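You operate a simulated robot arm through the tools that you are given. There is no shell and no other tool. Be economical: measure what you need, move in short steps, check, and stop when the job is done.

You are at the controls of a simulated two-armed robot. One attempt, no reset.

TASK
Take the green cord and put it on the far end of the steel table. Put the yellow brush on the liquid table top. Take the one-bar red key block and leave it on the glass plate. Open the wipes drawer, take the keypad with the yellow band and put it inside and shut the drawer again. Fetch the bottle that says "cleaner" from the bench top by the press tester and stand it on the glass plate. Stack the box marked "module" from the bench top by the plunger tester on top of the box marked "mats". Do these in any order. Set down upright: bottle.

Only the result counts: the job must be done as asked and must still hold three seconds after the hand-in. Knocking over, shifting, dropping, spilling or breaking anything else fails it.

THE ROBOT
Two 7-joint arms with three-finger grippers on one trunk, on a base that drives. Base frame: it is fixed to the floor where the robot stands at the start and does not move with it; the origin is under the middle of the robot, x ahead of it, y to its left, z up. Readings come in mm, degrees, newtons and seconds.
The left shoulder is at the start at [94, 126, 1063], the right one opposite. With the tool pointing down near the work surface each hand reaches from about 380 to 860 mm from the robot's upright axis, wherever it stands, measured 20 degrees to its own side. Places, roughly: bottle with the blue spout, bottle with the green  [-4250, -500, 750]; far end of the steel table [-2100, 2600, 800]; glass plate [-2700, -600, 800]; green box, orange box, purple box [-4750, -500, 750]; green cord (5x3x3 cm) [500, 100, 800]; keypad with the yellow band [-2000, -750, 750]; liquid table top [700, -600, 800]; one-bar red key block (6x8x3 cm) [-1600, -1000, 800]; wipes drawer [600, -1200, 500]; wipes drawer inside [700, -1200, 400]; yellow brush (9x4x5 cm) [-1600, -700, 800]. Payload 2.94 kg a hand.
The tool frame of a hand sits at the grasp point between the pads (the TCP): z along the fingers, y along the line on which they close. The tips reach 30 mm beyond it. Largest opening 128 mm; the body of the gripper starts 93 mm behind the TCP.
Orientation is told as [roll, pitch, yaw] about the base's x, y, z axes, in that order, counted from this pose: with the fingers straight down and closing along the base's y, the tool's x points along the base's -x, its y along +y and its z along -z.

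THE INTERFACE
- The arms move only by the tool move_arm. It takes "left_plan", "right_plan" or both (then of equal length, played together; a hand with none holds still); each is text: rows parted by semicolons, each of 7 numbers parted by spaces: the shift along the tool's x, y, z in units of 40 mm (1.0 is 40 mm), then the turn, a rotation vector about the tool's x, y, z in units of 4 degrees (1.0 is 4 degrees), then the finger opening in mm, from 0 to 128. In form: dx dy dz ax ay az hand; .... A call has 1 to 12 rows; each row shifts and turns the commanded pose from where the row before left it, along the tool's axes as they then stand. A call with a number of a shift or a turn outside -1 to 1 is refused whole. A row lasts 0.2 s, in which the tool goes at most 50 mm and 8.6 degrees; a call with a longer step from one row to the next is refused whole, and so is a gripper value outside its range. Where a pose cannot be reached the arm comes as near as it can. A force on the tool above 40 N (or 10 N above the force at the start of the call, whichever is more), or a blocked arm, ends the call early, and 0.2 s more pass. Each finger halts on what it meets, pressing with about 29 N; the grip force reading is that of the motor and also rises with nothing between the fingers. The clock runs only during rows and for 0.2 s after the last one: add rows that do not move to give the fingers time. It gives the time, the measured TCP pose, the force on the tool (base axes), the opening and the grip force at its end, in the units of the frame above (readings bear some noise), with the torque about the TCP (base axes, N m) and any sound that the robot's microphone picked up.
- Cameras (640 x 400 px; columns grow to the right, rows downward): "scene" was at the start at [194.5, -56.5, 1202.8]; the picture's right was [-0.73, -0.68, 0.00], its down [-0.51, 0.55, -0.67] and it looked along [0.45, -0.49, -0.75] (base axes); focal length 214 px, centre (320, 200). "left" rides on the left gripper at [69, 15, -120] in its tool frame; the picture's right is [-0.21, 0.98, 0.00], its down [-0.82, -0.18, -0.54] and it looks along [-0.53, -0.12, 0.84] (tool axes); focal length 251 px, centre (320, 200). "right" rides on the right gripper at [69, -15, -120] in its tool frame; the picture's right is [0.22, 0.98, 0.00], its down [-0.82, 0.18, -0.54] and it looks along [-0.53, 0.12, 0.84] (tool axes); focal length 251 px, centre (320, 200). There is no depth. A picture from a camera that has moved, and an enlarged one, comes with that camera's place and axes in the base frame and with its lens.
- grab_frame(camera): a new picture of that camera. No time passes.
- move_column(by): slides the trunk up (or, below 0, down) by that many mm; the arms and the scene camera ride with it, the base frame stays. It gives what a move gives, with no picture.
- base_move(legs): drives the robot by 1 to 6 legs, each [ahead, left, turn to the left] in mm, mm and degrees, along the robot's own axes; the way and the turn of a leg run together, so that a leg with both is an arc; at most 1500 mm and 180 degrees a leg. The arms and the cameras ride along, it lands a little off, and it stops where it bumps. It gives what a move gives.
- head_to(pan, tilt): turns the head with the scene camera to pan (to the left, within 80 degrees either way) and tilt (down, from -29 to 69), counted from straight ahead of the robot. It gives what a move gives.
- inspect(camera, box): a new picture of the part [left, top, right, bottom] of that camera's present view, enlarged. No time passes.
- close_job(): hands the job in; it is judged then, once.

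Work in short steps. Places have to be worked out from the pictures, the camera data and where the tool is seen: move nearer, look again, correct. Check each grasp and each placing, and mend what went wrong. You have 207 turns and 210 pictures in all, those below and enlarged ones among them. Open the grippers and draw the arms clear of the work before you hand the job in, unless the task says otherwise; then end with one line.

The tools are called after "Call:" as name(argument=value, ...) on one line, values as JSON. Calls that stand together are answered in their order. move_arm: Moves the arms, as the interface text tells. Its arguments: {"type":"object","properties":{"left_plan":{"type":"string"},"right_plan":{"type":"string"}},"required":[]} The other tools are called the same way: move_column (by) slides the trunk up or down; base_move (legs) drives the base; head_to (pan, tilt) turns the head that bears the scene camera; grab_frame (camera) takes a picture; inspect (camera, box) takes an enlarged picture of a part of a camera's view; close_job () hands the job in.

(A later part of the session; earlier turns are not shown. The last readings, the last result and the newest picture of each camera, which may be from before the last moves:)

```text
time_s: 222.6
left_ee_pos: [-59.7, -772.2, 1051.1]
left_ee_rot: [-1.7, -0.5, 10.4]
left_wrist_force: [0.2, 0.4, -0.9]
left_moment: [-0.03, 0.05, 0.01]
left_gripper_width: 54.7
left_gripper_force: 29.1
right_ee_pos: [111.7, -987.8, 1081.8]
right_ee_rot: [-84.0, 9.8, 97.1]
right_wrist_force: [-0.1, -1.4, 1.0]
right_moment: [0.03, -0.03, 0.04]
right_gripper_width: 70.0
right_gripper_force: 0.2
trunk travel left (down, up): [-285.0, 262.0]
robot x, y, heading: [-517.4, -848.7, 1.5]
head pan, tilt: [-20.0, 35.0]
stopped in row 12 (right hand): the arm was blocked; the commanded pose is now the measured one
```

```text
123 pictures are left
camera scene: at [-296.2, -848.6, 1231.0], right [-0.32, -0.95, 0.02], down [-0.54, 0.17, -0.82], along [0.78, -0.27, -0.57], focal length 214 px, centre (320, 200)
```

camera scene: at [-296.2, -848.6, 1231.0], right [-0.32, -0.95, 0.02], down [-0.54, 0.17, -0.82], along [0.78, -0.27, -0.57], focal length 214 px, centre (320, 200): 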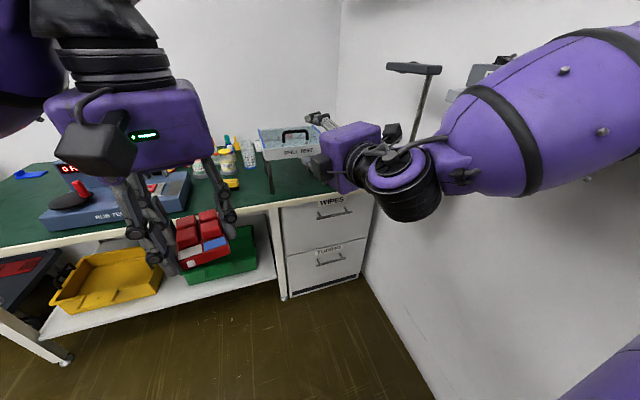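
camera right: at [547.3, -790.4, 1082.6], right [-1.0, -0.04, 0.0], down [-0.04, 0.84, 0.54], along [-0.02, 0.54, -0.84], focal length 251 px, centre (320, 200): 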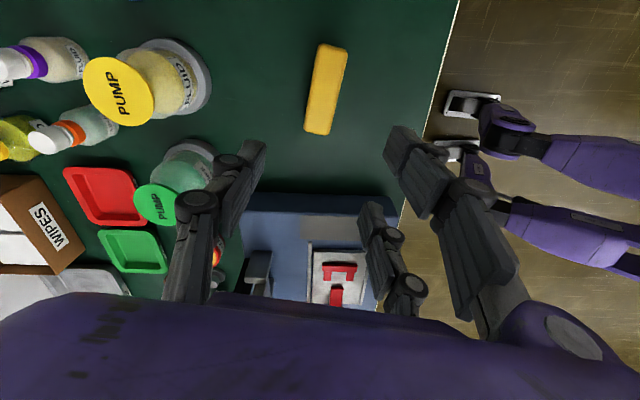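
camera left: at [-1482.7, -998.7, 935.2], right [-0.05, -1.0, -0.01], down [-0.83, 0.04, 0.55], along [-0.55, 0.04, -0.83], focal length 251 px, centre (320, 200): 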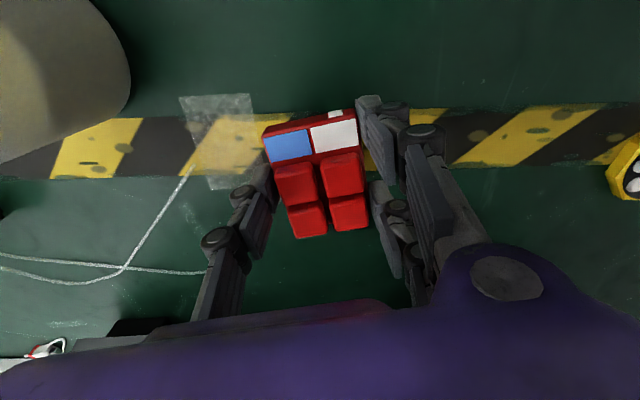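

The right elbow is pressing against the wall side. Move the base left (north) at once and check.

Call:
base_move(legs=[[0, 300, 0]])

Call:
head_to(pan=-60, tilt=20)

Call:
grab_frame(camera="scene")

```text
time_s: 225.8
left_ee_pos: [-66.8, -501.1, 1052.4]
left_ee_rot: [-0.4, -0.8, 10.2]
left_wrist_force: [-1.1, -0.8, -0.7]
left_moment: [-0.02, 0.03, 0.01]
left_gripper_width: 55.3
left_gripper_force: 29.4
right_ee_pos: [104.5, -720.8, 1079.9]
right_ee_rot: [-84.1, 7.9, 96.1]
right_wrist_force: [-0.5, -0.5, -0.2]
right_moment: [0.0, 0.05, -0.08]
right_gripper_width: 70.0
right_gripper_force: 0.1
trunk travel left (down, up): [-285.0, 262.0]
robot x, y, heading: [-524.5, -554.0, 0.9]
head pan, tilt: [-20.0, 35.0]
```

```text
time_s: 226.8
left_ee_pos: [-65.7, -500.2, 1052.6]
left_ee_rot: [-0.4, -0.8, 10.2]
left_wrist_force: [-0.1, 1.1, -0.5]
left_moment: [0.0, 0.0, 0.01]
left_gripper_width: 54.8
left_gripper_force: 28.9
right_ee_pos: [103.6, -720.1, 1079.4]
right_ee_rot: [-84.1, 7.9, 96.2]
right_wrist_force: [-1.0, 1.2, -0.2]
right_moment: [0.0, 0.0, -0.01]
right_gripper_width: 70.0
right_gripper_force: 0.1
trunk travel left (down, up): [-285.0, 262.0]
robot x, y, heading: [-523.2, -553.1, 0.9]
head pan, tilt: [-60.0, 20.0]
```

```text
122 pictures are left
camera scene: at [-338.5, -629.3, 1255.9], right [-0.86, -0.52, 0.0], down [-0.18, 0.29, -0.94], along [0.48, -0.8, -0.34], focal length 214 px, centre (320, 200)
```

scene: 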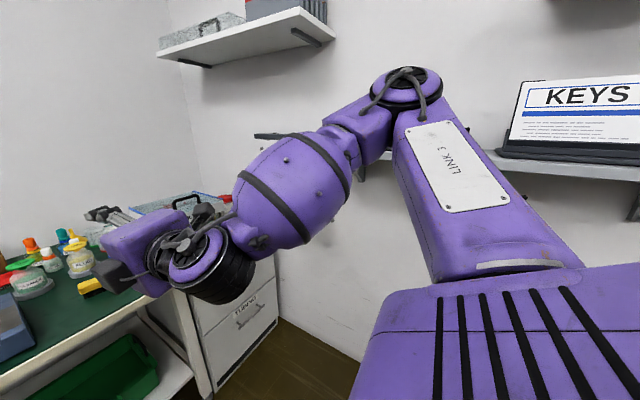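

Space is clear now. I retract the right hand (dz back) and move the left hand outward, then turn to heading -45° where the right elbow has room.

Call:
move_arm(left_plan="0 0.8 0 0 0 0 0;0 0.8 0 0 0 0 0;0 0.8 0 0 0 0 0;0 0.8 0 0 0 0 0;0 0.8 0 0 0 0 0;0 0 0 0 0 0 0", right_plan="0 0 -1 0 0 0 70;0 0 -1 0 0 0 70;0 0 -1 0 0 0 70;0 0 -1 0 0 0 70;0 0 -1 0 0 0 70;0 0 0 0 0 0 70")

Call:
base_move(legs=[[0, 0, -46]])

Call:
head_to(pan=0, tilt=25)

Call:
grab_frame(camera="scene")

```text
time_s: 228.2
left_ee_pos: [-93.0, -342.2, 1053.9]
left_ee_rot: [-0.6, -0.8, 10.1]
left_wrist_force: [-0.2, -0.3, -0.2]
left_moment: [0.02, 0.01, -0.01]
left_gripper_width: 55.1
left_gripper_force: 29.4
right_ee_pos: [84.7, -724.3, 1080.9]
right_ee_rot: [-83.9, 7.9, 96.1]
right_wrist_force: [1.3, -0.5, -0.5]
right_moment: [0.01, 0.01, -0.01]
right_gripper_width: 69.6
right_gripper_force: 0.1
right hand out of reach, approached as far as the arm can: row 1, 2, 3, 4, 5
trunk travel left (down, up): [-285.0, 262.0]
robot x, y, heading: [-521.6, -554.5, 1.3]
head pan, tilt: [-60.0, 20.0]
```

```text
time_s: 230.7
left_ee_pos: [-71.7, -712.6, 1053.6]
left_ee_rot: [-0.4, -0.9, -35.3]
left_wrist_force: [-0.9, 0.1, 0.4]
left_moment: [0.0, 0.03, -0.02]
left_gripper_width: 55.1
left_gripper_force: 29.3
right_ee_pos: [-219.6, -1106.9, 1080.5]
right_ee_rot: [-84.1, 7.8, 50.7]
right_wrist_force: [0.3, 0.4, 1.2]
right_moment: [0.01, -0.04, -0.01]
right_gripper_width: 69.7
right_gripper_force: 0.1
trunk travel left (down, up): [-285.0, 262.0]
robot x, y, heading: [-524.6, -550.3, -44.5]
head pan, tilt: [-60.0, 20.0]
```

```text
time_s: 232.0
left_ee_pos: [-72.5, -713.4, 1053.9]
left_ee_rot: [-0.5, -0.8, -35.4]
left_wrist_force: [0.0, -0.3, -0.9]
left_moment: [0.0, -0.01, -0.01]
left_gripper_width: 55.2
left_gripper_force: 28.6
right_ee_pos: [-219.2, -1105.0, 1080.2]
right_ee_rot: [-84.0, 7.9, 50.8]
right_wrist_force: [0.4, 0.3, -0.4]
right_moment: [0.0, -0.02, 0.01]
right_gripper_width: 69.9
right_gripper_force: 0.0
trunk travel left (down, up): [-285.0, 262.0]
robot x, y, heading: [-527.3, -551.7, -44.5]
head pan, tilt: [0.0, 25.0]
```

```text
121 pictures are left
camera scene: at [-360.7, -714.3, 1247.9], right [-0.7, -0.71, 0.0], down [-0.3, 0.3, -0.91], along [0.65, -0.63, -0.42], focal length 214 px, centre (320, 200)
```

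scene: 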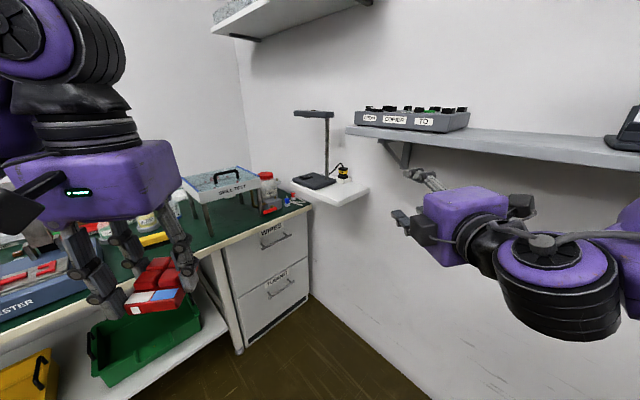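

Now yaw the right hand +45° (so it points +x) with small roll/pitch corrections.

Call:
move_arm(right_plan="0 0 0 0.14 -1 0.18 70;0 0 0 0.14 -1 0.18 70;0 0 0 0.14 -1 0.18 70;0 0 0 0.14 -1 0.18 70;0 0 0 0.14 -1 0.18 70;0 0 0 0.14 -1 0.18 70;0 0 0 0.14 -1 0.18 70;0 0 0 0.14 -1 0.18 70;0 0 0 0.14 -1 0.18 70;0 0 0 0.14 -1 0.18 70;0 0 0 0.14 -1 0.18 70;0 0 0 0 0 0 70")

Call:
grab_frame(camera="scene")

```text
time_s: 234.6
left_ee_pos: [-72.5, -713.0, 1053.5]
left_ee_rot: [-0.5, -0.8, -35.3]
left_wrist_force: [0.4, 0.7, -0.6]
left_moment: [-0.02, -0.02, -0.03]
left_gripper_width: 55.2
left_gripper_force: 29.1
right_ee_pos: [-218.2, -1105.9, 1081.8]
right_ee_rot: [-88.8, -3.3, 94.2]
right_wrist_force: [0.4, -0.4, 0.3]
right_moment: [0.03, 0.0, -0.03]
right_gripper_width: 70.2
right_gripper_force: 0.0
trunk travel left (down, up): [-285.0, 262.0]
robot x, y, heading: [-523.3, -550.9, -44.3]
head pan, tilt: [0.0, 25.0]
```

```text
120 pictures are left
camera scene: at [-360.7, -714.1, 1247.9], right [-0.7, -0.71, 0.0], down [-0.3, 0.3, -0.91], along [0.65, -0.63, -0.42], focal length 214 px, centre (320, 200)
```

scene: 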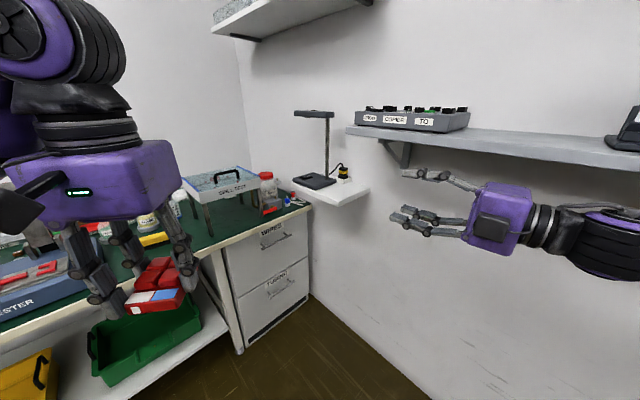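

The hand points along +x. Lower the right hand with the arm by 320 mm, raising the left by 120.

Call:
move_arm(left_plan="0 0 -0.4 0 0 0 0;0 0 -0.4 0 0 0 0;0 0 -0.4 0 0 0 0;0 0 -0.4 0 0 0 0;0 0 -0.4 0 0 0 0;0 0 -0.4 0 0 0 0;0 0 -0.4 0 0 0 0;0 0 -0.4 0 0 0 0;0 0 0 0 0 0 0", right_plan="0 1 0 0 0 0 70;0 1 0 0 0 0 70;0 1 0 0 0 0 70;0 1 0 0 0 0 70;0 1 0 0 0 0 70;0 1 0 0 0 0 70;0 1 0 0 0 0 70;0 1 0 0 0 0 70;0 0 0 0 0 0 70")

Call:
grab_frame(camera="scene")

```text
time_s: 236.6
left_ee_pos: [-72.7, -711.9, 1180.0]
left_ee_rot: [-0.4, -0.8, -35.2]
left_wrist_force: [-0.5, -0.7, -0.6]
left_moment: [-0.04, 0.01, 0.01]
left_gripper_width: 55.0
left_gripper_force: 28.7
right_ee_pos: [-228.4, -1088.8, 762.9]
right_ee_rot: [-88.9, -3.3, 94.0]
right_wrist_force: [-0.6, -0.2, -1.1]
right_moment: [0.06, 0.0, 0.04]
right_gripper_width: 70.0
right_gripper_force: 0.0
trunk travel left (down, up): [-285.0, 262.0]
robot x, y, heading: [-526.0, -553.5, -44.4]
head pan, tilt: [0.0, 25.0]
```

```text
119 pictures are left
camera scene: at [-360.4, -714.2, 1247.8], right [-0.7, -0.71, 0.0], down [-0.3, 0.3, -0.91], along [0.65, -0.63, -0.42], focal length 214 px, centre (320, 200)
```

scene: 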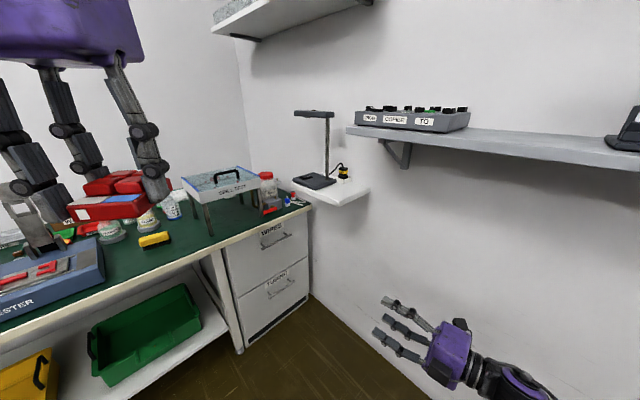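

Lower the trunk 130 mm, fine-tune hand orientation, and drive so the hand is ≈85 mm in front of the handle.

Call:
move_column(by=-130)

Call:
move_arm(right_plan="0 0 0 0 1 -0.8 70;0 0 0 0 0 0 70")

Call:
base_move(legs=[[430, 315, 0]])

Call:
grab_frame(camera="right")

Call:
head_to(pan=0, tilt=45)

Call:
grab_frame(camera="scene")

```text
time_s: 238.2
left_ee_pos: [-69.5, -714.8, 1045.9]
left_ee_rot: [-0.5, -0.2, -35.2]
left_wrist_force: [0.0, -0.4, -0.7]
left_moment: [-0.02, -0.01, 0.01]
left_gripper_width: 55.1
left_gripper_force: 29.2
right_ee_pos: [-227.1, -1089.3, 633.0]
right_ee_rot: [-88.7, -3.3, 94.2]
right_wrist_force: [-0.8, -0.4, 0.5]
right_moment: [0.0, -0.03, -0.01]
right_gripper_width: 70.1
right_gripper_force: 0.0
trunk travel left (down, up): [-155.0, 392.0]
robot x, y, heading: [-524.7, -550.7, -44.4]
head pan, tilt: [0.0, 25.0]
```

```text
time_s: 238.8
left_ee_pos: [-69.4, -714.8, 1046.4]
left_ee_rot: [-0.6, -0.1, -35.3]
left_wrist_force: [0.0, -0.2, -0.2]
left_moment: [0.07, 0.04, 0.0]
left_gripper_width: 55.1
left_gripper_force: 29.1
right_ee_pos: [-226.0, -1088.6, 631.7]
right_ee_rot: [-88.6, 0.0, 90.2]
right_wrist_force: [0.1, -1.1, 0.0]
right_moment: [0.03, 0.02, -0.01]
right_gripper_width: 70.0
right_gripper_force: 0.0
trunk travel left (down, up): [-155.0, 392.0]
robot x, y, heading: [-522.6, -553.4, -44.4]
head pan, tilt: [0.0, 25.0]
```

```text
time_s: 242.2
left_ee_pos: [448.9, -780.7, 1046.4]
left_ee_rot: [-0.5, -0.1, -35.3]
left_wrist_force: [0.0, 0.6, -0.2]
left_moment: [-0.01, 0.03, 0.02]
left_gripper_width: 54.9
left_gripper_force: 29.2
right_ee_pos: [292.4, -1153.9, 631.7]
right_ee_rot: [-88.7, -0.1, 90.2]
right_wrist_force: [0.7, 0.3, 0.2]
right_moment: [-0.01, -0.01, 0.01]
right_gripper_width: 70.1
right_gripper_force: 0.0
trunk travel left (down, up): [-155.0, 392.0]
robot x, y, heading: [-7.1, -614.6, -44.3]
head pan, tilt: [0.0, 25.0]
```

```text
118 pictures are left
camera right: at [172.6, -1222.5, 651.1], right [-0.02, -0.21, -0.98], down [-0.55, 0.82, -0.17], along [0.84, 0.53, -0.14], focal length 251 px, centre (320, 200)
```

right: 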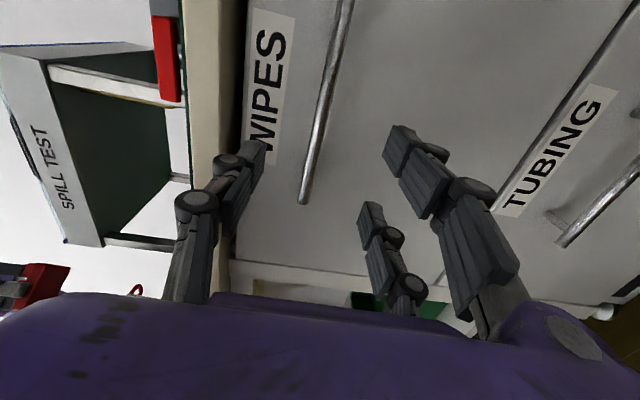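

```text
time_s: 243.0
left_ee_pos: [449.1, -779.2, 1045.5]
left_ee_rot: [-0.6, -0.1, -35.3]
left_wrist_force: [0.1, 0.8, -1.5]
left_moment: [0.0, 0.01, 0.0]
left_gripper_width: 55.1
left_gripper_force: 28.8
right_ee_pos: [292.4, -1152.7, 633.2]
right_ee_rot: [-88.6, 0.0, 90.2]
right_wrist_force: [0.2, 0.0, -0.2]
right_moment: [-0.04, -0.01, 0.01]
right_gripper_width: 70.1
right_gripper_force: 0.0
trunk travel left (down, up): [-155.0, 392.0]
robot x, y, heading: [-4.9, -619.5, -44.2]
head pan, tilt: [0.0, 45.0]
```

```text
117 pictures are left
camera scene: at [182.6, -802.4, 1075.5], right [-0.7, -0.71, 0.0], down [-0.5, 0.49, -0.71], along [0.51, -0.5, -0.71], focal length 214 px, centre (320, 200)
```

scene: 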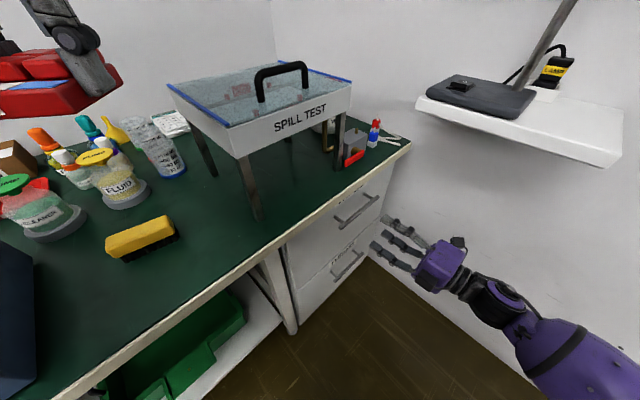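

The bar is at z≈630 and in line with the TCP. Advance 90 mm with the arm.

Call:
move_arm(right_plan="0 0 0.6 0 0 0 70;0 0 0.6 0 0 0 70;0 0 0.5 0 0 0 70;0 0 0.4 0 0 0 70;0 0 0.15 0 0 0 70;0 0 0 0 0 0 70")

Call:
grab_frame(camera="right")

```text
time_s: 244.4
left_ee_pos: [450.2, -779.1, 1045.6]
left_ee_rot: [-0.4, -0.1, -35.3]
left_wrist_force: [0.3, 0.1, -0.1]
left_moment: [0.02, 0.02, -0.02]
left_gripper_width: 55.3
left_gripper_force: 28.8
right_ee_pos: [382.2, -1152.1, 629.2]
right_ee_rot: [-88.5, -0.1, 90.1]
right_wrist_force: [-0.1, 0.6, 1.1]
right_moment: [-0.01, -0.01, -0.01]
right_gripper_width: 70.1
right_gripper_force: 0.2
trunk travel left (down, up): [-155.0, 392.0]
robot x, y, heading: [-5.8, -617.2, -44.4]
head pan, tilt: [0.0, 45.0]
```

```text
116 pictures are left
camera right: at [262.4, -1222.6, 648.4], right [-0.02, -0.21, -0.98], down [-0.55, 0.82, -0.17], along [0.84, 0.53, -0.14], focal length 251 px, centre (320, 200)
```

right: 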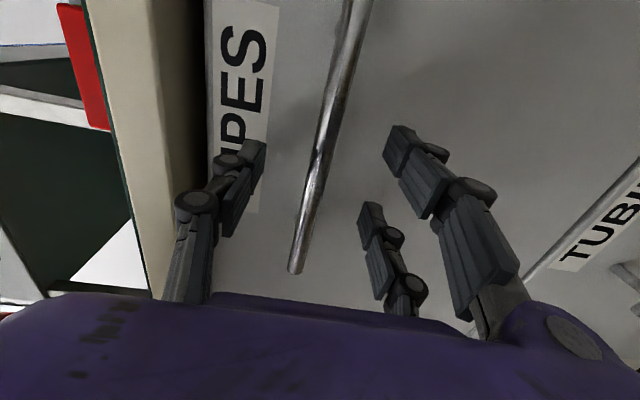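

The bar lies between the fingers (x≈375-385). Close.

Call:
move_arm(right_plan="0 -0.1 0 0 0 0 70;0 0 0 0 0 0 0;0 0 0 0 0 0 0;0 0 0 0 0 0 0;0 0 0 0 0 0 0")

Call:
grab_frame(camera="right")

```text
time_s: 245.6
left_ee_pos: [449.8, -780.1, 1045.2]
left_ee_rot: [-0.5, -0.2, -35.4]
left_wrist_force: [0.8, 0.1, 0.5]
left_moment: [-0.02, 0.04, 0.01]
left_gripper_width: 55.1
left_gripper_force: 28.7
right_ee_pos: [381.5, -1151.7, 631.9]
right_ee_rot: [-88.6, -0.1, 90.2]
right_wrist_force: [0.0, 2.6, -10.8]
right_moment: [-0.92, 0.17, -0.2]
right_gripper_width: 10.6
right_gripper_force: 37.9
trunk travel left (down, up): [-155.0, 392.0]
robot x, y, heading: [-5.2, -617.7, -44.5]
head pan, tilt: [0.0, 45.0]
```

```text
115 pictures are left
camera right: at [262.2, -1221.7, 651.3], right [-0.03, -0.21, -0.98], down [-0.55, 0.82, -0.17], along [0.84, 0.53, -0.14], focal length 251 px, centre (320, 200)
```

right: 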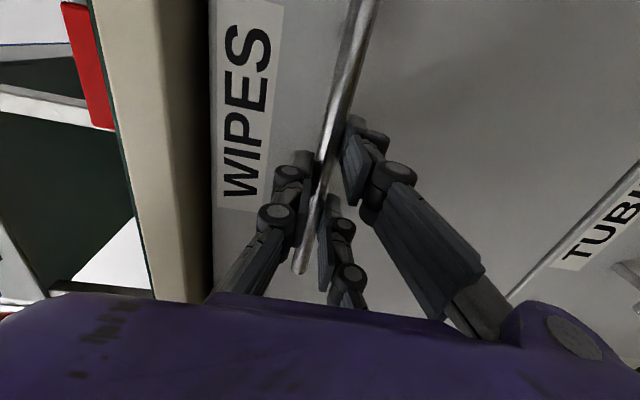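

Bar gripped (10.6 mm). Pull gently along -x.

Call:
move_arm(right_plan="0 0 -0.2 0 0 0 0;0 0 -0.3 0 0 0 0;0 0 -0.4 0 0 0 0;0 0 -0.4 0 0 0 0;0 0 -0.4 0 0 0 0;0 0 -0.4 0 0 0 0;0 0 0 0 0 0 0")

Call:
grab_frame(camera="scene")

```text
time_s: 247.2
left_ee_pos: [450.8, -781.5, 1045.2]
left_ee_rot: [-0.4, 0.0, -35.3]
left_wrist_force: [0.5, -0.1, -1.2]
left_moment: [0.01, 0.04, -0.01]
left_gripper_width: 55.1
left_gripper_force: 29.2
right_ee_pos: [299.1, -1151.9, 631.8]
right_ee_rot: [-88.5, -0.2, 90.1]
right_wrist_force: [-1.3, 5.4, -31.7]
right_moment: [-1.33, 0.22, -0.64]
right_gripper_width: 10.4
right_gripper_force: 37.2
trunk travel left (down, up): [-155.0, 392.0]
robot x, y, heading: [-5.2, -619.6, -44.5]
head pan, tilt: [0.0, 45.0]
```

```text
114 pictures are left
camera scene: at [183.7, -803.8, 1074.9], right [-0.7, -0.71, 0.0], down [-0.51, 0.5, -0.71], along [0.5, -0.49, -0.71], focal length 214 px, centre (320, 200)
```

scene: 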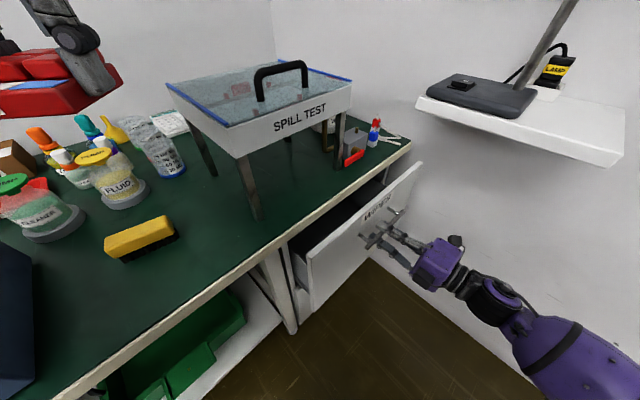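

The drawer is opening. Continue: relax the vertical force slightly and pull 110 mm more.

Call:
move_arm(right_plan="0 0.12 -0.3 0 0 0 0;0 0 -0.4 0 0 0 0;0 0 -0.4 0 0 0 0;0 0 -0.4 0 0 0 0;0 0 -0.4 0 0 0 0;0 0 -0.4 0 0 0 0;0 0 -0.4 0 0 0 0;0 0 0 0 0 0 0")

Call:
grab_frame(camera="scene")

```text
time_s: 249.0
left_ee_pos: [450.3, -780.2, 1045.0]
left_ee_rot: [-0.5, -0.1, -35.3]
left_wrist_force: [0.1, -0.5, -0.2]
left_moment: [0.0, 0.02, 0.02]
left_gripper_width: 55.1
left_gripper_force: 29.4
right_ee_pos: [191.1, -1151.8, 632.9]
right_ee_rot: [-88.6, 0.0, 90.3]
right_wrist_force: [-0.2, 12.9, -24.4]
right_moment: [-1.1, 0.23, 0.19]
right_gripper_width: 10.7
right_gripper_force: 38.0
trunk travel left (down, up): [-155.0, 392.0]
robot x, y, heading: [-4.5, -615.2, -44.4]
head pan, tilt: [0.0, 45.0]
```

```text
113 pictures are left
camera scene: at [183.1, -802.8, 1075.2], right [-0.7, -0.71, 0.0], down [-0.51, 0.5, -0.71], along [0.5, -0.49, -0.71], focal length 214 px, centre (320, 200)
```

scene: 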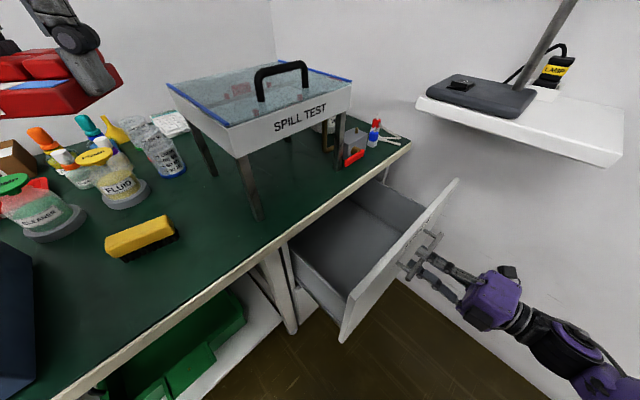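

190 mm open. Pull another 80 mm for room.

Call:
move_arm(right_plan="0 0.05 -0.4 0 0 0 0;0 0 -0.4 0 0 0 0;0 0 -0.4 0 0 0 0;0 0 -0.4 0 0 0 0;0 0 -0.4 0 0 0 0;0 0 0 0 0 0 0")

Call:
grab_frame(camera="scene")

```text
time_s: 250.4
left_ee_pos: [449.1, -779.1, 1046.1]
left_ee_rot: [-0.4, -0.1, -35.3]
left_wrist_force: [-0.6, -0.3, -1.0]
left_moment: [0.02, 0.01, 0.04]
left_gripper_width: 55.4
left_gripper_force: 29.1
right_ee_pos: [109.9, -1152.9, 632.7]
right_ee_rot: [-88.4, 0.0, 90.4]
right_wrist_force: [-1.5, 17.3, -24.4]
right_moment: [-1.01, 0.23, 0.45]
right_gripper_width: 10.4
right_gripper_force: 37.6
trunk travel left (down, up): [-155.0, 392.0]
robot x, y, heading: [-6.0, -616.2, -44.2]
head pan, tilt: [0.0, 45.0]
```

```text
112 pictures are left
camera scene: at [182.9, -802.5, 1075.3], right [-0.7, -0.71, 0.0], down [-0.51, 0.5, -0.71], along [0.5, -0.49, -0.71], focal length 214 px, centre (320, 200)
```

scene: 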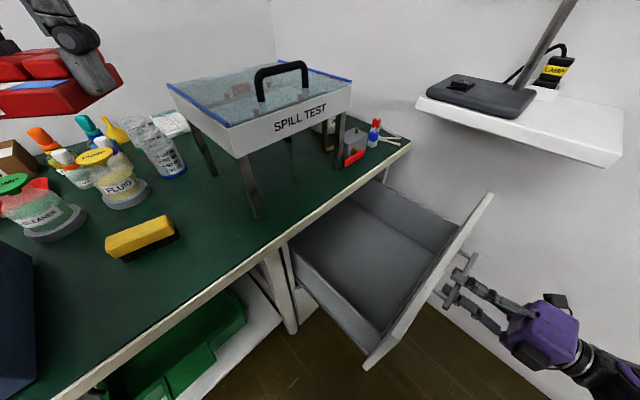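

Drawer well open. Release the bar and withdraw straight back.

Call:
move_arm(right_plan="0 0 0 0 0 0 50;0 0 0 0 0 0 50;0 0 0 0 0 0 50;0 0 -0.6 0 0 0 50;0 0 -0.8 0 0 0 50;0 0 -0.8 0 0 0 50;0 0 0 0 0 0 50")

Call:
grab_frame(camera="scene")

```text
time_s: 252.0
left_ee_pos: [448.9, -780.9, 1046.2]
left_ee_rot: [-0.5, -0.1, -35.3]
left_wrist_force: [-0.6, -0.4, 0.0]
left_moment: [0.01, 0.01, 0.01]
left_gripper_width: 54.9
left_gripper_force: 28.9
right_ee_pos: [22.1, -1155.0, 633.0]
right_ee_rot: [-88.6, -0.1, 90.0]
right_wrist_force: [0.0, -0.3, -0.2]
right_moment: [0.03, 0.0, 0.02]
right_gripper_width: 50.1
right_gripper_force: 0.1
trunk travel left (down, up): [-155.0, 392.0]
robot x, y, heading: [-4.2, -618.5, -44.4]
head pan, tilt: [0.0, 45.0]
```

```text
111 pictures are left
camera scene: at [182.7, -802.4, 1075.4], right [-0.7, -0.71, 0.0], down [-0.51, 0.5, -0.71], along [0.5, -0.49, -0.71], focal length 214 px, centre (320, 200)
```

scene: 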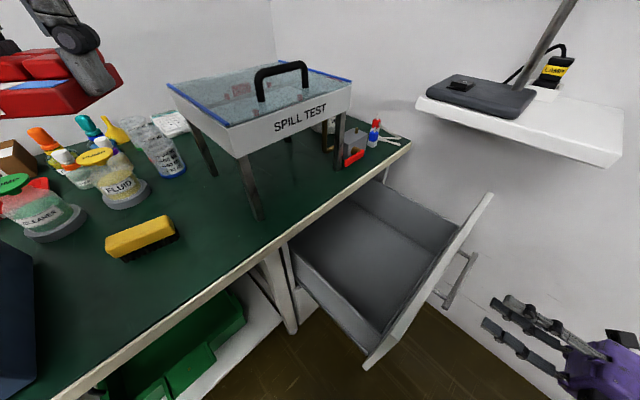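

Drawer stays open. Back into the aisle, level the right hand to tool-down again, and head to the front of the second bench.

Call:
base_move(legs=[[-500, 0, 0], [0, 0, -46], [-600, 0, 0]])

Call:
move_column(by=130)

Call:
move_arm(right_plan="0 -1 0 -1 0 0 100;0 -1 0 -1 0 0 100;0 -1 0 -1 0 0 100;0 -1 0 -1 0 0 100;0 0 0 -1 0 0 100;0 0 0 -1 0 0 100;0 0 0 -1 0 0 100;0 0 0 -1 0 0 100;0 0 0 -1 0 0 100;0 0 0 -1 0 0 100;0 0 0 -1 0 0 100;0 0 0 -1 0 0 100")

Call:
move_arm(right_plan="0 0 0 -1 0 0 100;0 0 0 -1 0 0 100;0 0 0 -1 0 0 100;0 0 0 -1 0 0 100;0 0 0 -1 0 0 100;0 0 0 -1 0 0 100;0 0 0 -1 0 0 100;0 0 0 -1 0 0 100;0 0 0 -1 0 0 100;0 0 0 -1 0 0 100;0 0 0 0 0 0 100")

Call:
head_to(pan=0, tilt=30)

Call:
grab_frame(camera="scene")

```text
time_s: 260.0
left_ee_pos: [-156.6, -98.9, 1045.6]
left_ee_rot: [-0.5, 0.0, -80.7]
left_wrist_force: [0.0, 0.3, -1.3]
left_moment: [-0.03, -0.02, 0.03]
left_gripper_width: 55.3
left_gripper_force: 29.5
right_ee_pos: [-723.9, -57.3, 634.1]
right_ee_rot: [-88.7, -0.1, 44.8]
right_wrist_force: [-0.6, 0.3, -0.6]
right_moment: [0.0, 0.0, 0.02]
right_gripper_width: 50.1
right_gripper_force: 0.1
trunk travel left (down, up): [-155.0, 392.0]
robot x, y, heading: [-360.7, 340.0, -89.7]
head pan, tilt: [0.0, 45.0]
```

```text
time_s: 261.6
left_ee_pos: [-156.2, -98.9, 1175.7]
left_ee_rot: [-0.4, -0.2, -80.6]
left_wrist_force: [-1.0, 0.8, -0.9]
left_moment: [0.0, -0.03, 0.0]
left_gripper_width: 55.1
left_gripper_force: 29.3
right_ee_pos: [-723.7, -57.2, 763.6]
right_ee_rot: [-88.6, -0.1, 44.8]
right_wrist_force: [0.9, -0.2, -0.6]
right_moment: [0.01, 0.0, -0.01]
right_gripper_width: 50.0
right_gripper_force: 0.0
trunk travel left (down, up): [-285.0, 262.0]
robot x, y, heading: [-363.1, 337.1, -89.8]
head pan, tilt: [0.0, 45.0]
```

```text
time_s: 264.2
left_ee_pos: [-154.6, -99.6, 1175.4]
left_ee_rot: [-0.5, 0.0, -80.7]
left_wrist_force: [0.0, -0.2, 0.7]
left_moment: [0.01, 0.02, 0.03]
left_gripper_width: 55.2
left_gripper_force: 29.1
right_ee_pos: [-709.1, -72.0, 922.0]
right_ee_rot: [-40.6, 0.0, 44.7]
right_wrist_force: [0.1, -0.6, 0.2]
right_moment: [0.0, 0.01, -0.01]
right_gripper_width: 100.0
right_gripper_force: 0.1
trunk travel left (down, up): [-285.0, 262.0]
robot x, y, heading: [-364.6, 335.1, -89.7]
head pan, tilt: [0.0, 45.0]
```

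```text
time_s: 266.6
left_ee_pos: [-156.2, -99.1, 1175.3]
left_ee_rot: [-0.4, -0.1, -80.7]
left_wrist_force: [-1.3, -0.1, -1.3]
left_moment: [0.03, 0.01, 0.0]
left_gripper_width: 55.2
left_gripper_force: 28.9
right_ee_pos: [-709.0, -72.0, 923.4]
right_ee_rot: [-0.5, 0.0, 44.9]
right_wrist_force: [-0.3, -0.1, 0.0]
right_moment: [0.01, 0.0, 0.01]
right_gripper_width: 99.9
right_gripper_force: 0.1
trunk travel left (down, up): [-285.0, 262.0]
robot x, y, heading: [-359.1, 338.1, -89.7]
head pan, tilt: [0.0, 45.0]
```

```text
time_s: 267.4
left_ee_pos: [-156.0, -98.6, 1175.7]
left_ee_rot: [-0.5, -0.1, -80.7]
left_wrist_force: [0.0, -0.3, -0.1]
left_moment: [-0.01, -0.03, 0.0]
left_gripper_width: 55.0
left_gripper_force: 29.6
right_ee_pos: [-709.5, -72.5, 922.4]
right_ee_rot: [-0.6, -0.1, 44.8]
right_wrist_force: [0.1, 0.7, 0.6]
right_moment: [0.01, -0.03, -0.02]
right_gripper_width: 100.0
right_gripper_force: 0.1
trunk travel left (down, up): [-285.0, 262.0]
robot x, y, heading: [-358.1, 343.5, -89.9]
head pan, tilt: [0.0, 30.0]
```

```text
110 pictures are left
camera scene: at [-361.3, 110.1, 1239.8], right [-1.0, 0.0, 0.0], down [0.0, 0.5, -0.87], along [0.0, -0.87, -0.5], focal length 214 px, centre (320, 200)
```

scene: 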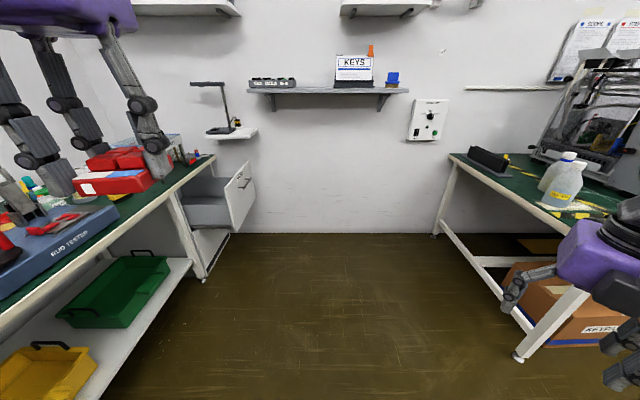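

Shelf items look undisturbed. Strafe west to the front of the keypads.

Call:
base_move(legs=[[0, -1500, 0], [0, -300, 0]])

Call:
head_to(pan=-10, tilt=35)

Call:
grab_frame(camera="scene")

```text
time_s: 283.3
left_ee_pos: [-1947.5, -80.8, 1175.6]
left_ee_rot: [-0.5, -0.1, -82.6]
left_wrist_force: [-0.5, 0.3, -0.5]
left_moment: [0.02, -0.02, -0.02]
left_gripper_width: 55.1
left_gripper_force: 29.0
right_ee_pos: [-2498.3, -35.2, 921.9]
right_ee_rot: [-0.6, -0.2, 42.8]
right_wrist_force: [-0.8, -0.5, 0.4]
right_moment: [0.01, -0.01, -0.02]
right_gripper_width: 100.1
right_gripper_force: 0.0
trunk travel left (down, up): [-285.0, 262.0]
robot x, y, heading: [-2139.0, 363.5, -91.6]
head pan, tilt: [0.0, 30.0]
```

```text
time_s: 284.0
left_ee_pos: [-1947.9, -82.0, 1175.3]
left_ee_rot: [-0.6, -0.1, -82.6]
left_wrist_force: [-0.1, 0.3, -0.2]
left_moment: [0.02, -0.01, 0.01]
left_gripper_width: 55.2
left_gripper_force: 28.5
right_ee_pos: [-2498.3, -34.1, 922.4]
right_ee_rot: [-0.6, 0.0, 42.7]
right_wrist_force: [0.0, 0.2, 0.0]
right_moment: [0.02, 0.03, -0.03]
right_gripper_width: 99.8
right_gripper_force: 0.1
trunk travel left (down, up): [-285.0, 262.0]
robot x, y, heading: [-2136.4, 364.2, -91.8]
head pan, tilt: [-10.0, 35.0]
```

```text
109 pictures are left
camera scene: at [-2160.4, 139.1, 1232.1], right [-0.98, 0.2, 0.0], down [0.12, 0.56, -0.82], along [-0.17, -0.8, -0.57], focal length 214 px, centre (320, 200)
```

scene: 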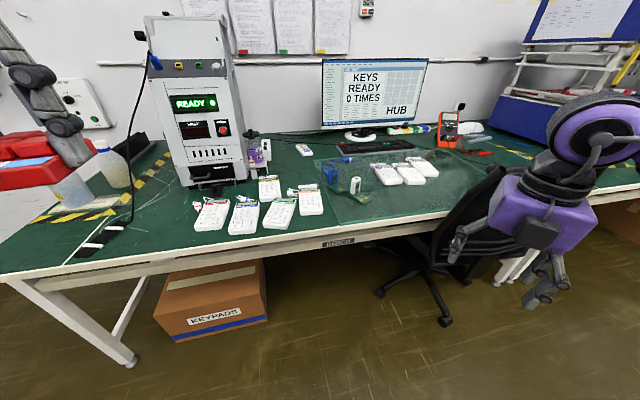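

Enlarge the keypads and the glass plate.

Call:
inspect(camera="scene", box=[180, 130, 340, 240])

Call:
inspect(camera="scene", box=[300, 110, 520, 260])

```text
3.64 times, centred on (260, 185) of scene
camera zoom: at [-2160.4, 139.1, 1232.1], right [-0.98, 0.2, 0.0], down [0.12, 0.56, -0.82], along [-0.17, -0.8, -0.57], focal length 780 px, centre (538, 254)
```

zoom: 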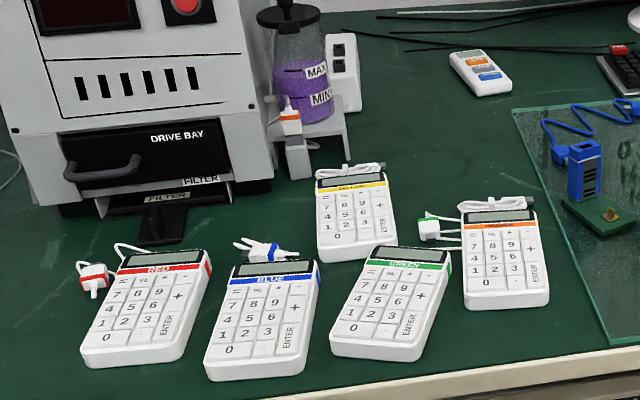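

```text
2.67 times, centred on (410, 185) of scene
camera zoom: at [-2160.4, 139.1, 1232.1], right [-0.98, 0.2, 0.0], down [0.12, 0.56, -0.82], along [-0.17, -0.8, -0.57], focal length 572 px, centre (80, 240)
```

zoom: 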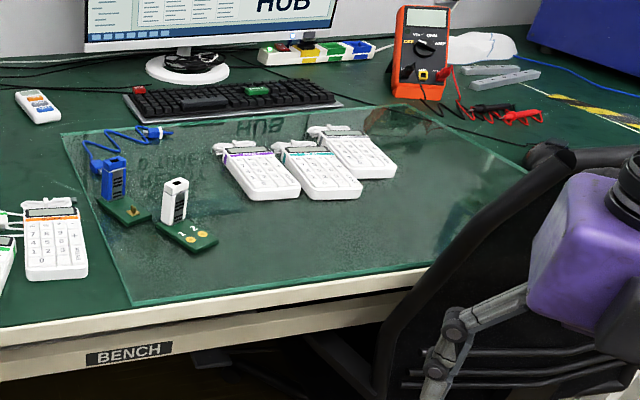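

The yellow-band keypad is the back-row one at ≈(-2113,-630). The glass plate spans x≈-2335…-2900, y≈-380…-900; I'll set the red block at ≈(-2575,-450). The chair is at x<-2650, so I come in from the east, heading -115°, right hand raised.

Call:
move_arm(right_plan="0 0 -1 0 0 0 100;0 0 -1 0 0 0 100;0 0 -1 0 0 0 100;0 0 -1 0 0 0 100;0 0 -1 0 0 0 100;0 0 -0.8 0 0 0 100;0 0 0 0 0 0 100")

Call:
base_move(legs=[[0, 0, -23.5], [320, -53, 0]])

Call:
head_to(pan=0, tilt=40)

Call:
grab_frame(camera="scene")

Call:
grab_frame(camera="left")

```text
time_s: 285.6
left_ee_pos: [-1948.1, -83.5, 1174.5]
left_ee_rot: [-0.4, 0.1, -82.6]
left_wrist_force: [0.1, -1.3, -0.6]
left_moment: [0.08, -0.02, -0.03]
left_gripper_width: 55.2
left_gripper_force: 28.9
right_ee_pos: [-2501.4, -28.0, 1120.1]
right_ee_rot: [-1.3, -0.4, 42.8]
right_wrist_force: [-0.2, -1.0, 0.0]
right_moment: [0.09, -0.03, -0.02]
right_gripper_width: 99.8
right_gripper_force: 0.1
right hand out of reach, approached as far as the arm can: row 5, 6
trunk travel left (down, up): [-285.0, 262.0]
robot x, y, heading: [-2138.4, 361.2, -91.7]
head pan, tilt: [-10.0, 35.0]
```

```text
time_s: 289.0
left_ee_pos: [-2329.1, -386.3, 1175.8]
left_ee_rot: [-0.5, -0.1, -106.5]
left_wrist_force: [-0.1, 0.0, -1.7]
left_moment: [0.06, 0.01, 0.01]
left_gripper_width: 55.1
left_gripper_force: 29.0
right_ee_pos: [-2813.1, -113.5, 1120.1]
right_ee_rot: [-1.4, -0.2, 18.8]
right_wrist_force: [-0.3, -0.5, -1.4]
right_moment: [0.03, 0.0, 0.02]
right_gripper_width: 100.1
right_gripper_force: 0.1
trunk travel left (down, up): [-285.0, 262.0]
robot x, y, heading: [-2319.9, 96.8, -115.6]
head pan, tilt: [-10.0, 35.0]
```

```text
time_s: 289.7
left_ee_pos: [-2329.2, -386.0, 1175.0]
left_ee_rot: [-0.4, -0.1, -106.3]
left_wrist_force: [0.3, 0.0, -0.4]
left_moment: [0.02, 0.0, 0.05]
left_gripper_width: 55.1
left_gripper_force: 29.2
right_ee_pos: [-2812.5, -114.0, 1120.3]
right_ee_rot: [-1.4, -0.3, 18.8]
right_wrist_force: [-0.1, 0.5, -0.1]
right_moment: [0.02, 0.03, 0.0]
right_gripper_width: 99.7
right_gripper_force: 0.1
trunk travel left (down, up): [-285.0, 262.0]
robot x, y, heading: [-2321.6, 94.8, -115.8]
head pan, tilt: [0.0, 40.0]
```

```text
106 pictures are left
camera scene: at [-2420.7, -104.7, 1224.6], right [-0.9, 0.43, 0.0], down [0.28, 0.58, -0.77], along [-0.33, -0.69, -0.64], focal length 214 px, centre (320, 200)
```

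scene: 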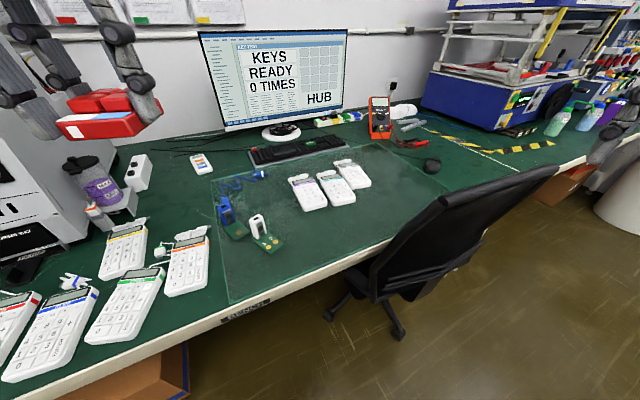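

```text
105 pictures are left
camera left: at [-2293.5, -323.4, 1295.0], right [0.88, -0.48, -0.01], down [-0.4, -0.74, 0.54], along [-0.27, -0.47, -0.84], focal length 251 px, centre (320, 200)
```

left: 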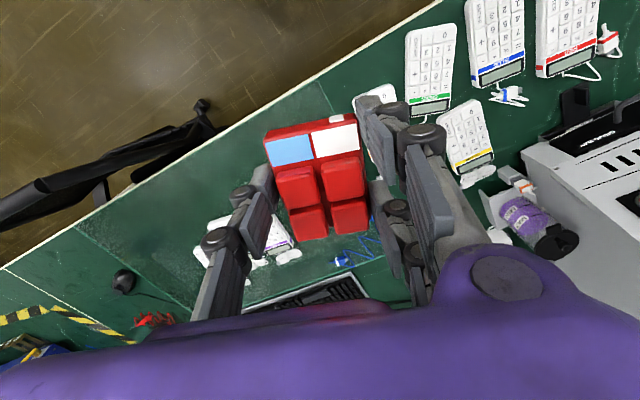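

Clear view. Move the block above (-2580,-455) and start down.

Call:
move_arm(left_plan="-0.489 -0.79 0 0 0 0 0;-0.489 -0.79 0 0 0 0 0;-0.489 -0.79 0 0 0 0 0;-0.489 -0.79 0 0 0 0 0;-0.489 -0.79 0 0 0 0 0;-0.489 -0.79 0 0 0 0 0;-0.489 -0.79 0 0 0 0 0;0 0 0.8 0 0 0 0;0 0 0.8 0 0 0 0;0 0 0.8 0 0 0 0;0 0 0.8 0 0 0 0;0 0 0 0 0 0 0")

Call:
move_arm(left_plan="0 0 0.8 0 0 0 0;0 0 0.8 0 0 0 0;0 0 0.8 0 0 0 0;0 0 0.8 0 0 0 0;0 0 0.8 0 0 0 0;0 0 0 0 0 0 0")

Call:
grab_frame(camera="left")

Call:
grab_frame(camera="scene")

```text
time_s: 292.3
left_ee_pos: [-2580.1, -453.3, 1049.7]
left_ee_rot: [-0.5, -0.2, -106.4]
left_wrist_force: [0.7, -0.5, -0.1]
left_moment: [0.0, 0.03, -0.01]
left_gripper_width: 55.4
left_gripper_force: 29.4
right_ee_pos: [-2812.1, -113.0, 1121.4]
right_ee_rot: [-1.4, -0.2, 18.9]
right_wrist_force: [-0.1, -0.2, -0.4]
right_moment: [-0.03, -0.01, -0.01]
right_gripper_width: 100.1
right_gripper_force: 0.1
trunk travel left (down, up): [-285.0, 262.0]
robot x, y, heading: [-2321.5, 93.9, -115.5]
head pan, tilt: [0.0, 40.0]
```

```text
time_s: 293.7
left_ee_pos: [-2580.9, -455.7, 888.9]
left_ee_rot: [-0.5, -0.1, -106.6]
left_wrist_force: [-0.2, -0.2, -0.1]
left_moment: [0.0, -0.02, 0.0]
left_gripper_width: 55.4
left_gripper_force: 29.4
right_ee_pos: [-2813.5, -112.7, 1121.4]
right_ee_rot: [-1.5, -0.2, 18.9]
right_wrist_force: [-0.1, 0.5, 0.4]
right_moment: [-0.02, 0.03, -0.01]
right_gripper_width: 99.7
right_gripper_force: 0.0
trunk travel left (down, up): [-285.0, 262.0]
robot x, y, heading: [-2320.9, 96.3, -115.6]
head pan, tilt: [0.0, 40.0]
```

```text
104 pictures are left
camera left: at [-2546.3, -392.3, 1008.9], right [0.88, -0.48, -0.01], down [-0.4, -0.74, 0.54], along [-0.27, -0.47, -0.84], focal length 251 px, centre (320, 200)
```

left: 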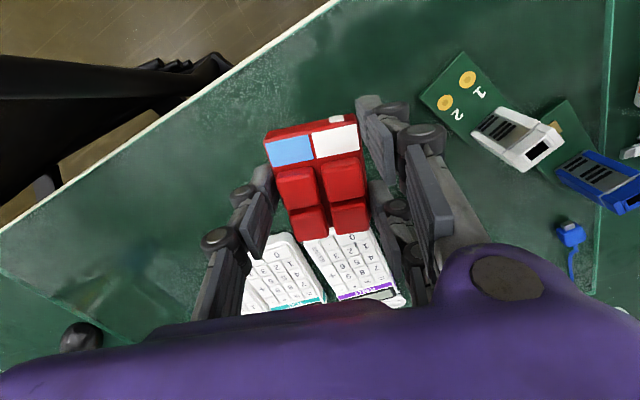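

```text
103 pictures are left
camera scene: at [-2420.6, -104.5, 1224.6], right [-0.9, 0.43, 0.0], down [0.28, 0.58, -0.77], along [-0.33, -0.69, -0.64], focal length 214 px, centre (320, 200)
```

scene: 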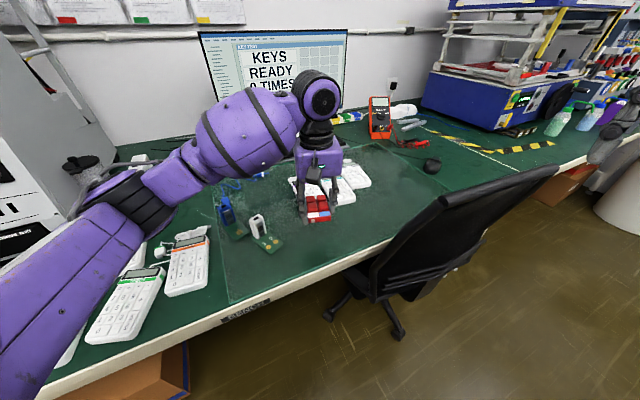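

Spot clear. Lower until contact.

Call:
move_arm(left_plan="0 0 0.8 0 0 0 0;0 0 0.8 0 0 0 0;0 0 0.3 0 0 0 0;0 0 0.1 0 0 0 0;0 0 0.1 0 0 0 0;0 0 0.1 0 0 0 0;0 0 0 0 0 0 0")

```text
time_s: 295.3
left_ee_pos: [-2582.8, -455.8, 802.4]
left_ee_rot: [-0.5, -0.1, -106.5]
left_wrist_force: [-0.6, -0.5, -0.5]
left_moment: [0.02, 0.03, 0.02]
left_gripper_width: 55.2
left_gripper_force: 29.4
right_ee_pos: [-2814.0, -113.0, 1120.6]
right_ee_rot: [-1.4, -0.2, 18.9]
right_wrist_force: [-0.6, -0.9, -0.3]
right_moment: [0.01, -0.01, 0.02]
right_gripper_width: 99.9
right_gripper_force: 0.1
trunk travel left (down, up): [-285.0, 262.0]
robot x, y, heading: [-2324.5, 93.7, -115.6]
head pan, tilt: [0.0, 40.0]
```

Call:
move_arm(left_plan="0 0 0.1 0 0 0 0;0 0 0.1 0 0 0 0;0 0 0.1 0 0 0 0;0 0 0.1 0 0 0 0;0 0 0 0 0 0 0")

```text
time_s: 296.5
left_ee_pos: [-2583.9, -456.2, 789.3]
left_ee_rot: [-0.6, -0.4, -106.3]
left_wrist_force: [0.2, -3.3, 23.0]
left_moment: [-0.18, -0.07, -0.01]
left_gripper_width: 55.3
left_gripper_force: 29.4
right_ee_pos: [-2812.5, -113.1, 1121.1]
right_ee_rot: [-1.5, -0.1, 19.0]
right_wrist_force: [-0.4, -0.4, 0.1]
right_moment: [0.0, 0.0, 0.0]
right_gripper_width: 100.2
right_gripper_force: 0.0
trunk travel left (down, up): [-285.0, 262.0]
robot x, y, heading: [-2319.2, 96.6, -115.9]
head pan, tilt: [0.0, 40.0]
```

Contact (23 N up). Release and rise.

Call:
move_arm(left_plan="0 0 -0.05 0 0 0 80;0 0 0 0 0 0 80;0 0 0 0 0 0 80;0 0 -0.5 0 0 0 80;0 0 -1 0 0 0 80;0 0 -1 0 0 0 80;0 0 -1 0 0 0 80;0 0 -1 0 0 0 80;0 0 -1 0 0 0 80;0 0 0 0 0 0 80")

Call:
grab_frame(camera="left")

```text
time_s: 298.7
left_ee_pos: [-2580.5, -455.3, 1007.8]
left_ee_rot: [-0.5, 0.0, -106.5]
left_wrist_force: [0.1, -0.5, 0.3]
left_moment: [0.04, 0.0, 0.0]
left_gripper_width: 80.1
left_gripper_force: 0.0
right_ee_pos: [-2812.9, -113.2, 1120.6]
right_ee_rot: [-1.4, -0.2, 18.9]
right_wrist_force: [0.1, 0.5, 0.3]
right_moment: [-0.01, 0.02, 0.01]
right_gripper_width: 99.9
right_gripper_force: 0.1
trunk travel left (down, up): [-285.0, 262.0]
robot x, y, heading: [-2318.4, 97.6, -115.9]
head pan, tilt: [0.0, 40.0]
```

```text
102 pictures are left
camera left: at [-2546.4, -392.3, 1127.5], right [0.88, -0.48, -0.01], down [-0.4, -0.74, 0.54], along [-0.27, -0.47, -0.84], focal length 251 px, centre (320, 200)
```

left: 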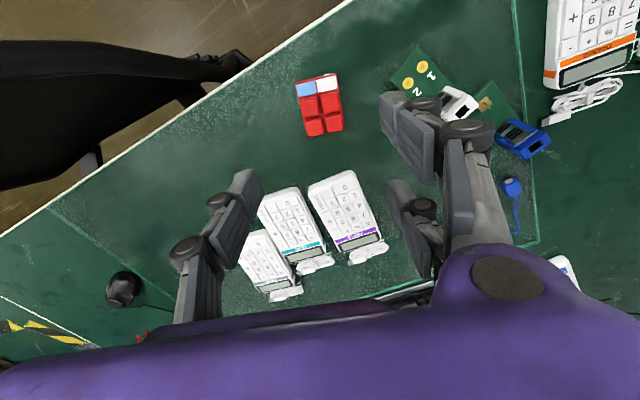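

Red block is on the plate. Retract the left hand, reposition for the right hand to take the yellow keypad (≈(-2113,-630)).

Call:
move_arm(left_plan="0 0 -1 0 0 0 80;0 0 -1 0 0 0 80;0.489 0.79 0 0 0 0 80;0.489 0.79 0 0 0 0 80;0.489 0.79 0 0 0 0 80;0.489 0.79 0 0 0 0 80;0.489 0.79 0 0 0 0 80;0.489 0.79 0 0 0 0 80;0.489 0.79 0 0 0 0 80;0 0 0 0 0 0 80")

Call:
base_move(legs=[[0, 0, 26], [0, 440, 0]])

Call:
move_arm(right_plan="0 0 0 0 0 -1 110;0 0 0 0 0 -1 110;0 0 0 0 0 -1 110;0 0 0 0 0 -1 110;0 0 0 0 0 -1 110;0 0 0 0 0 -1 110;0 0 0 0 0 -1 110;0 0 0 0 0 -1 110;0 0 0 0 0 -1 110;0 0 0 0 0 -1 110;0 0 0 0 0 -1 110;0 0 0 0 0 -0.5 110")

Call:
grab_frame(camera="scene")

```text
time_s: 300.9
left_ee_pos: [-2329.8, -386.4, 1088.1]
left_ee_rot: [-0.4, -0.1, -106.5]
left_wrist_force: [-0.1, -0.5, 0.0]
left_moment: [-0.01, -0.05, 0.01]
left_gripper_width: 80.1
left_gripper_force: 0.1
right_ee_pos: [-2814.1, -113.4, 1120.7]
right_ee_rot: [-1.4, -0.2, 18.8]
right_wrist_force: [-0.6, -0.4, -0.5]
right_moment: [0.01, -0.01, -0.03]
right_gripper_width: 100.1
right_gripper_force: 0.1
trunk travel left (down, up): [-285.0, 262.0]
robot x, y, heading: [-2319.6, 98.3, -115.6]
head pan, tilt: [0.0, 40.0]
```

```text
time_s: 306.6
left_ee_pos: [-1672.5, -335.1, 1088.4]
left_ee_rot: [-0.5, -0.2, -80.0]
left_wrist_force: [0.3, -0.5, 1.1]
left_moment: [0.01, -0.02, -0.01]
left_gripper_width: 80.1
left_gripper_force: 0.1
right_ee_pos: [-2226.2, -304.6, 1120.9]
right_ee_rot: [-1.5, -0.2, 45.3]
right_wrist_force: [0.1, 0.4, 0.7]
right_moment: [0.0, 0.02, 0.01]
right_gripper_width: 100.2
right_gripper_force: 0.0
trunk travel left (down, up): [-285.0, 262.0]
robot x, y, heading: [-1878.9, 100.7, -89.1]
head pan, tilt: [0.0, 40.0]
```

```text
time_s: 309.2
left_ee_pos: [-1671.0, -334.0, 1087.9]
left_ee_rot: [-0.5, -0.2, -80.1]
left_wrist_force: [0.6, 0.4, 0.6]
left_moment: [0.01, -0.01, 0.05]
left_gripper_width: 79.9
left_gripper_force: 0.1
right_ee_pos: [-2226.4, -305.4, 1121.4]
right_ee_rot: [-1.1, 0.9, 91.3]
right_wrist_force: [-0.2, 0.1, -0.4]
right_moment: [-0.02, 0.0, 0.03]
right_gripper_width: 110.1
right_gripper_force: 0.0
trunk travel left (down, up): [-285.0, 262.0]
robot x, y, heading: [-1883.1, 100.5, -89.4]
head pan, tilt: [0.0, 40.0]
```

```text
101 pictures are left
camera scene: at [-1879.0, -122.1, 1224.5], right [-1.0, -0.01, 0.0], down [-0.01, 0.64, -0.77], along [0.01, -0.77, -0.64], focal length 214 px, centre (320, 200)
```

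scene: 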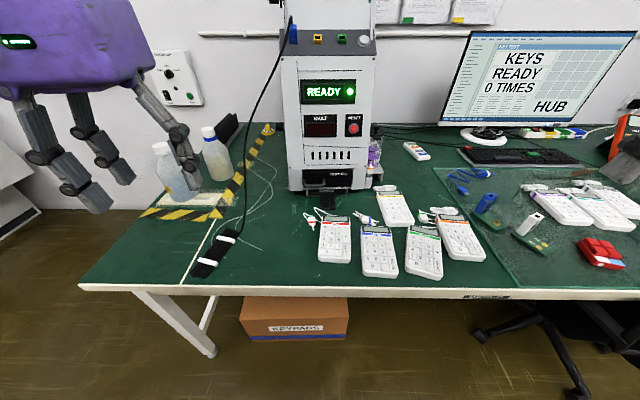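

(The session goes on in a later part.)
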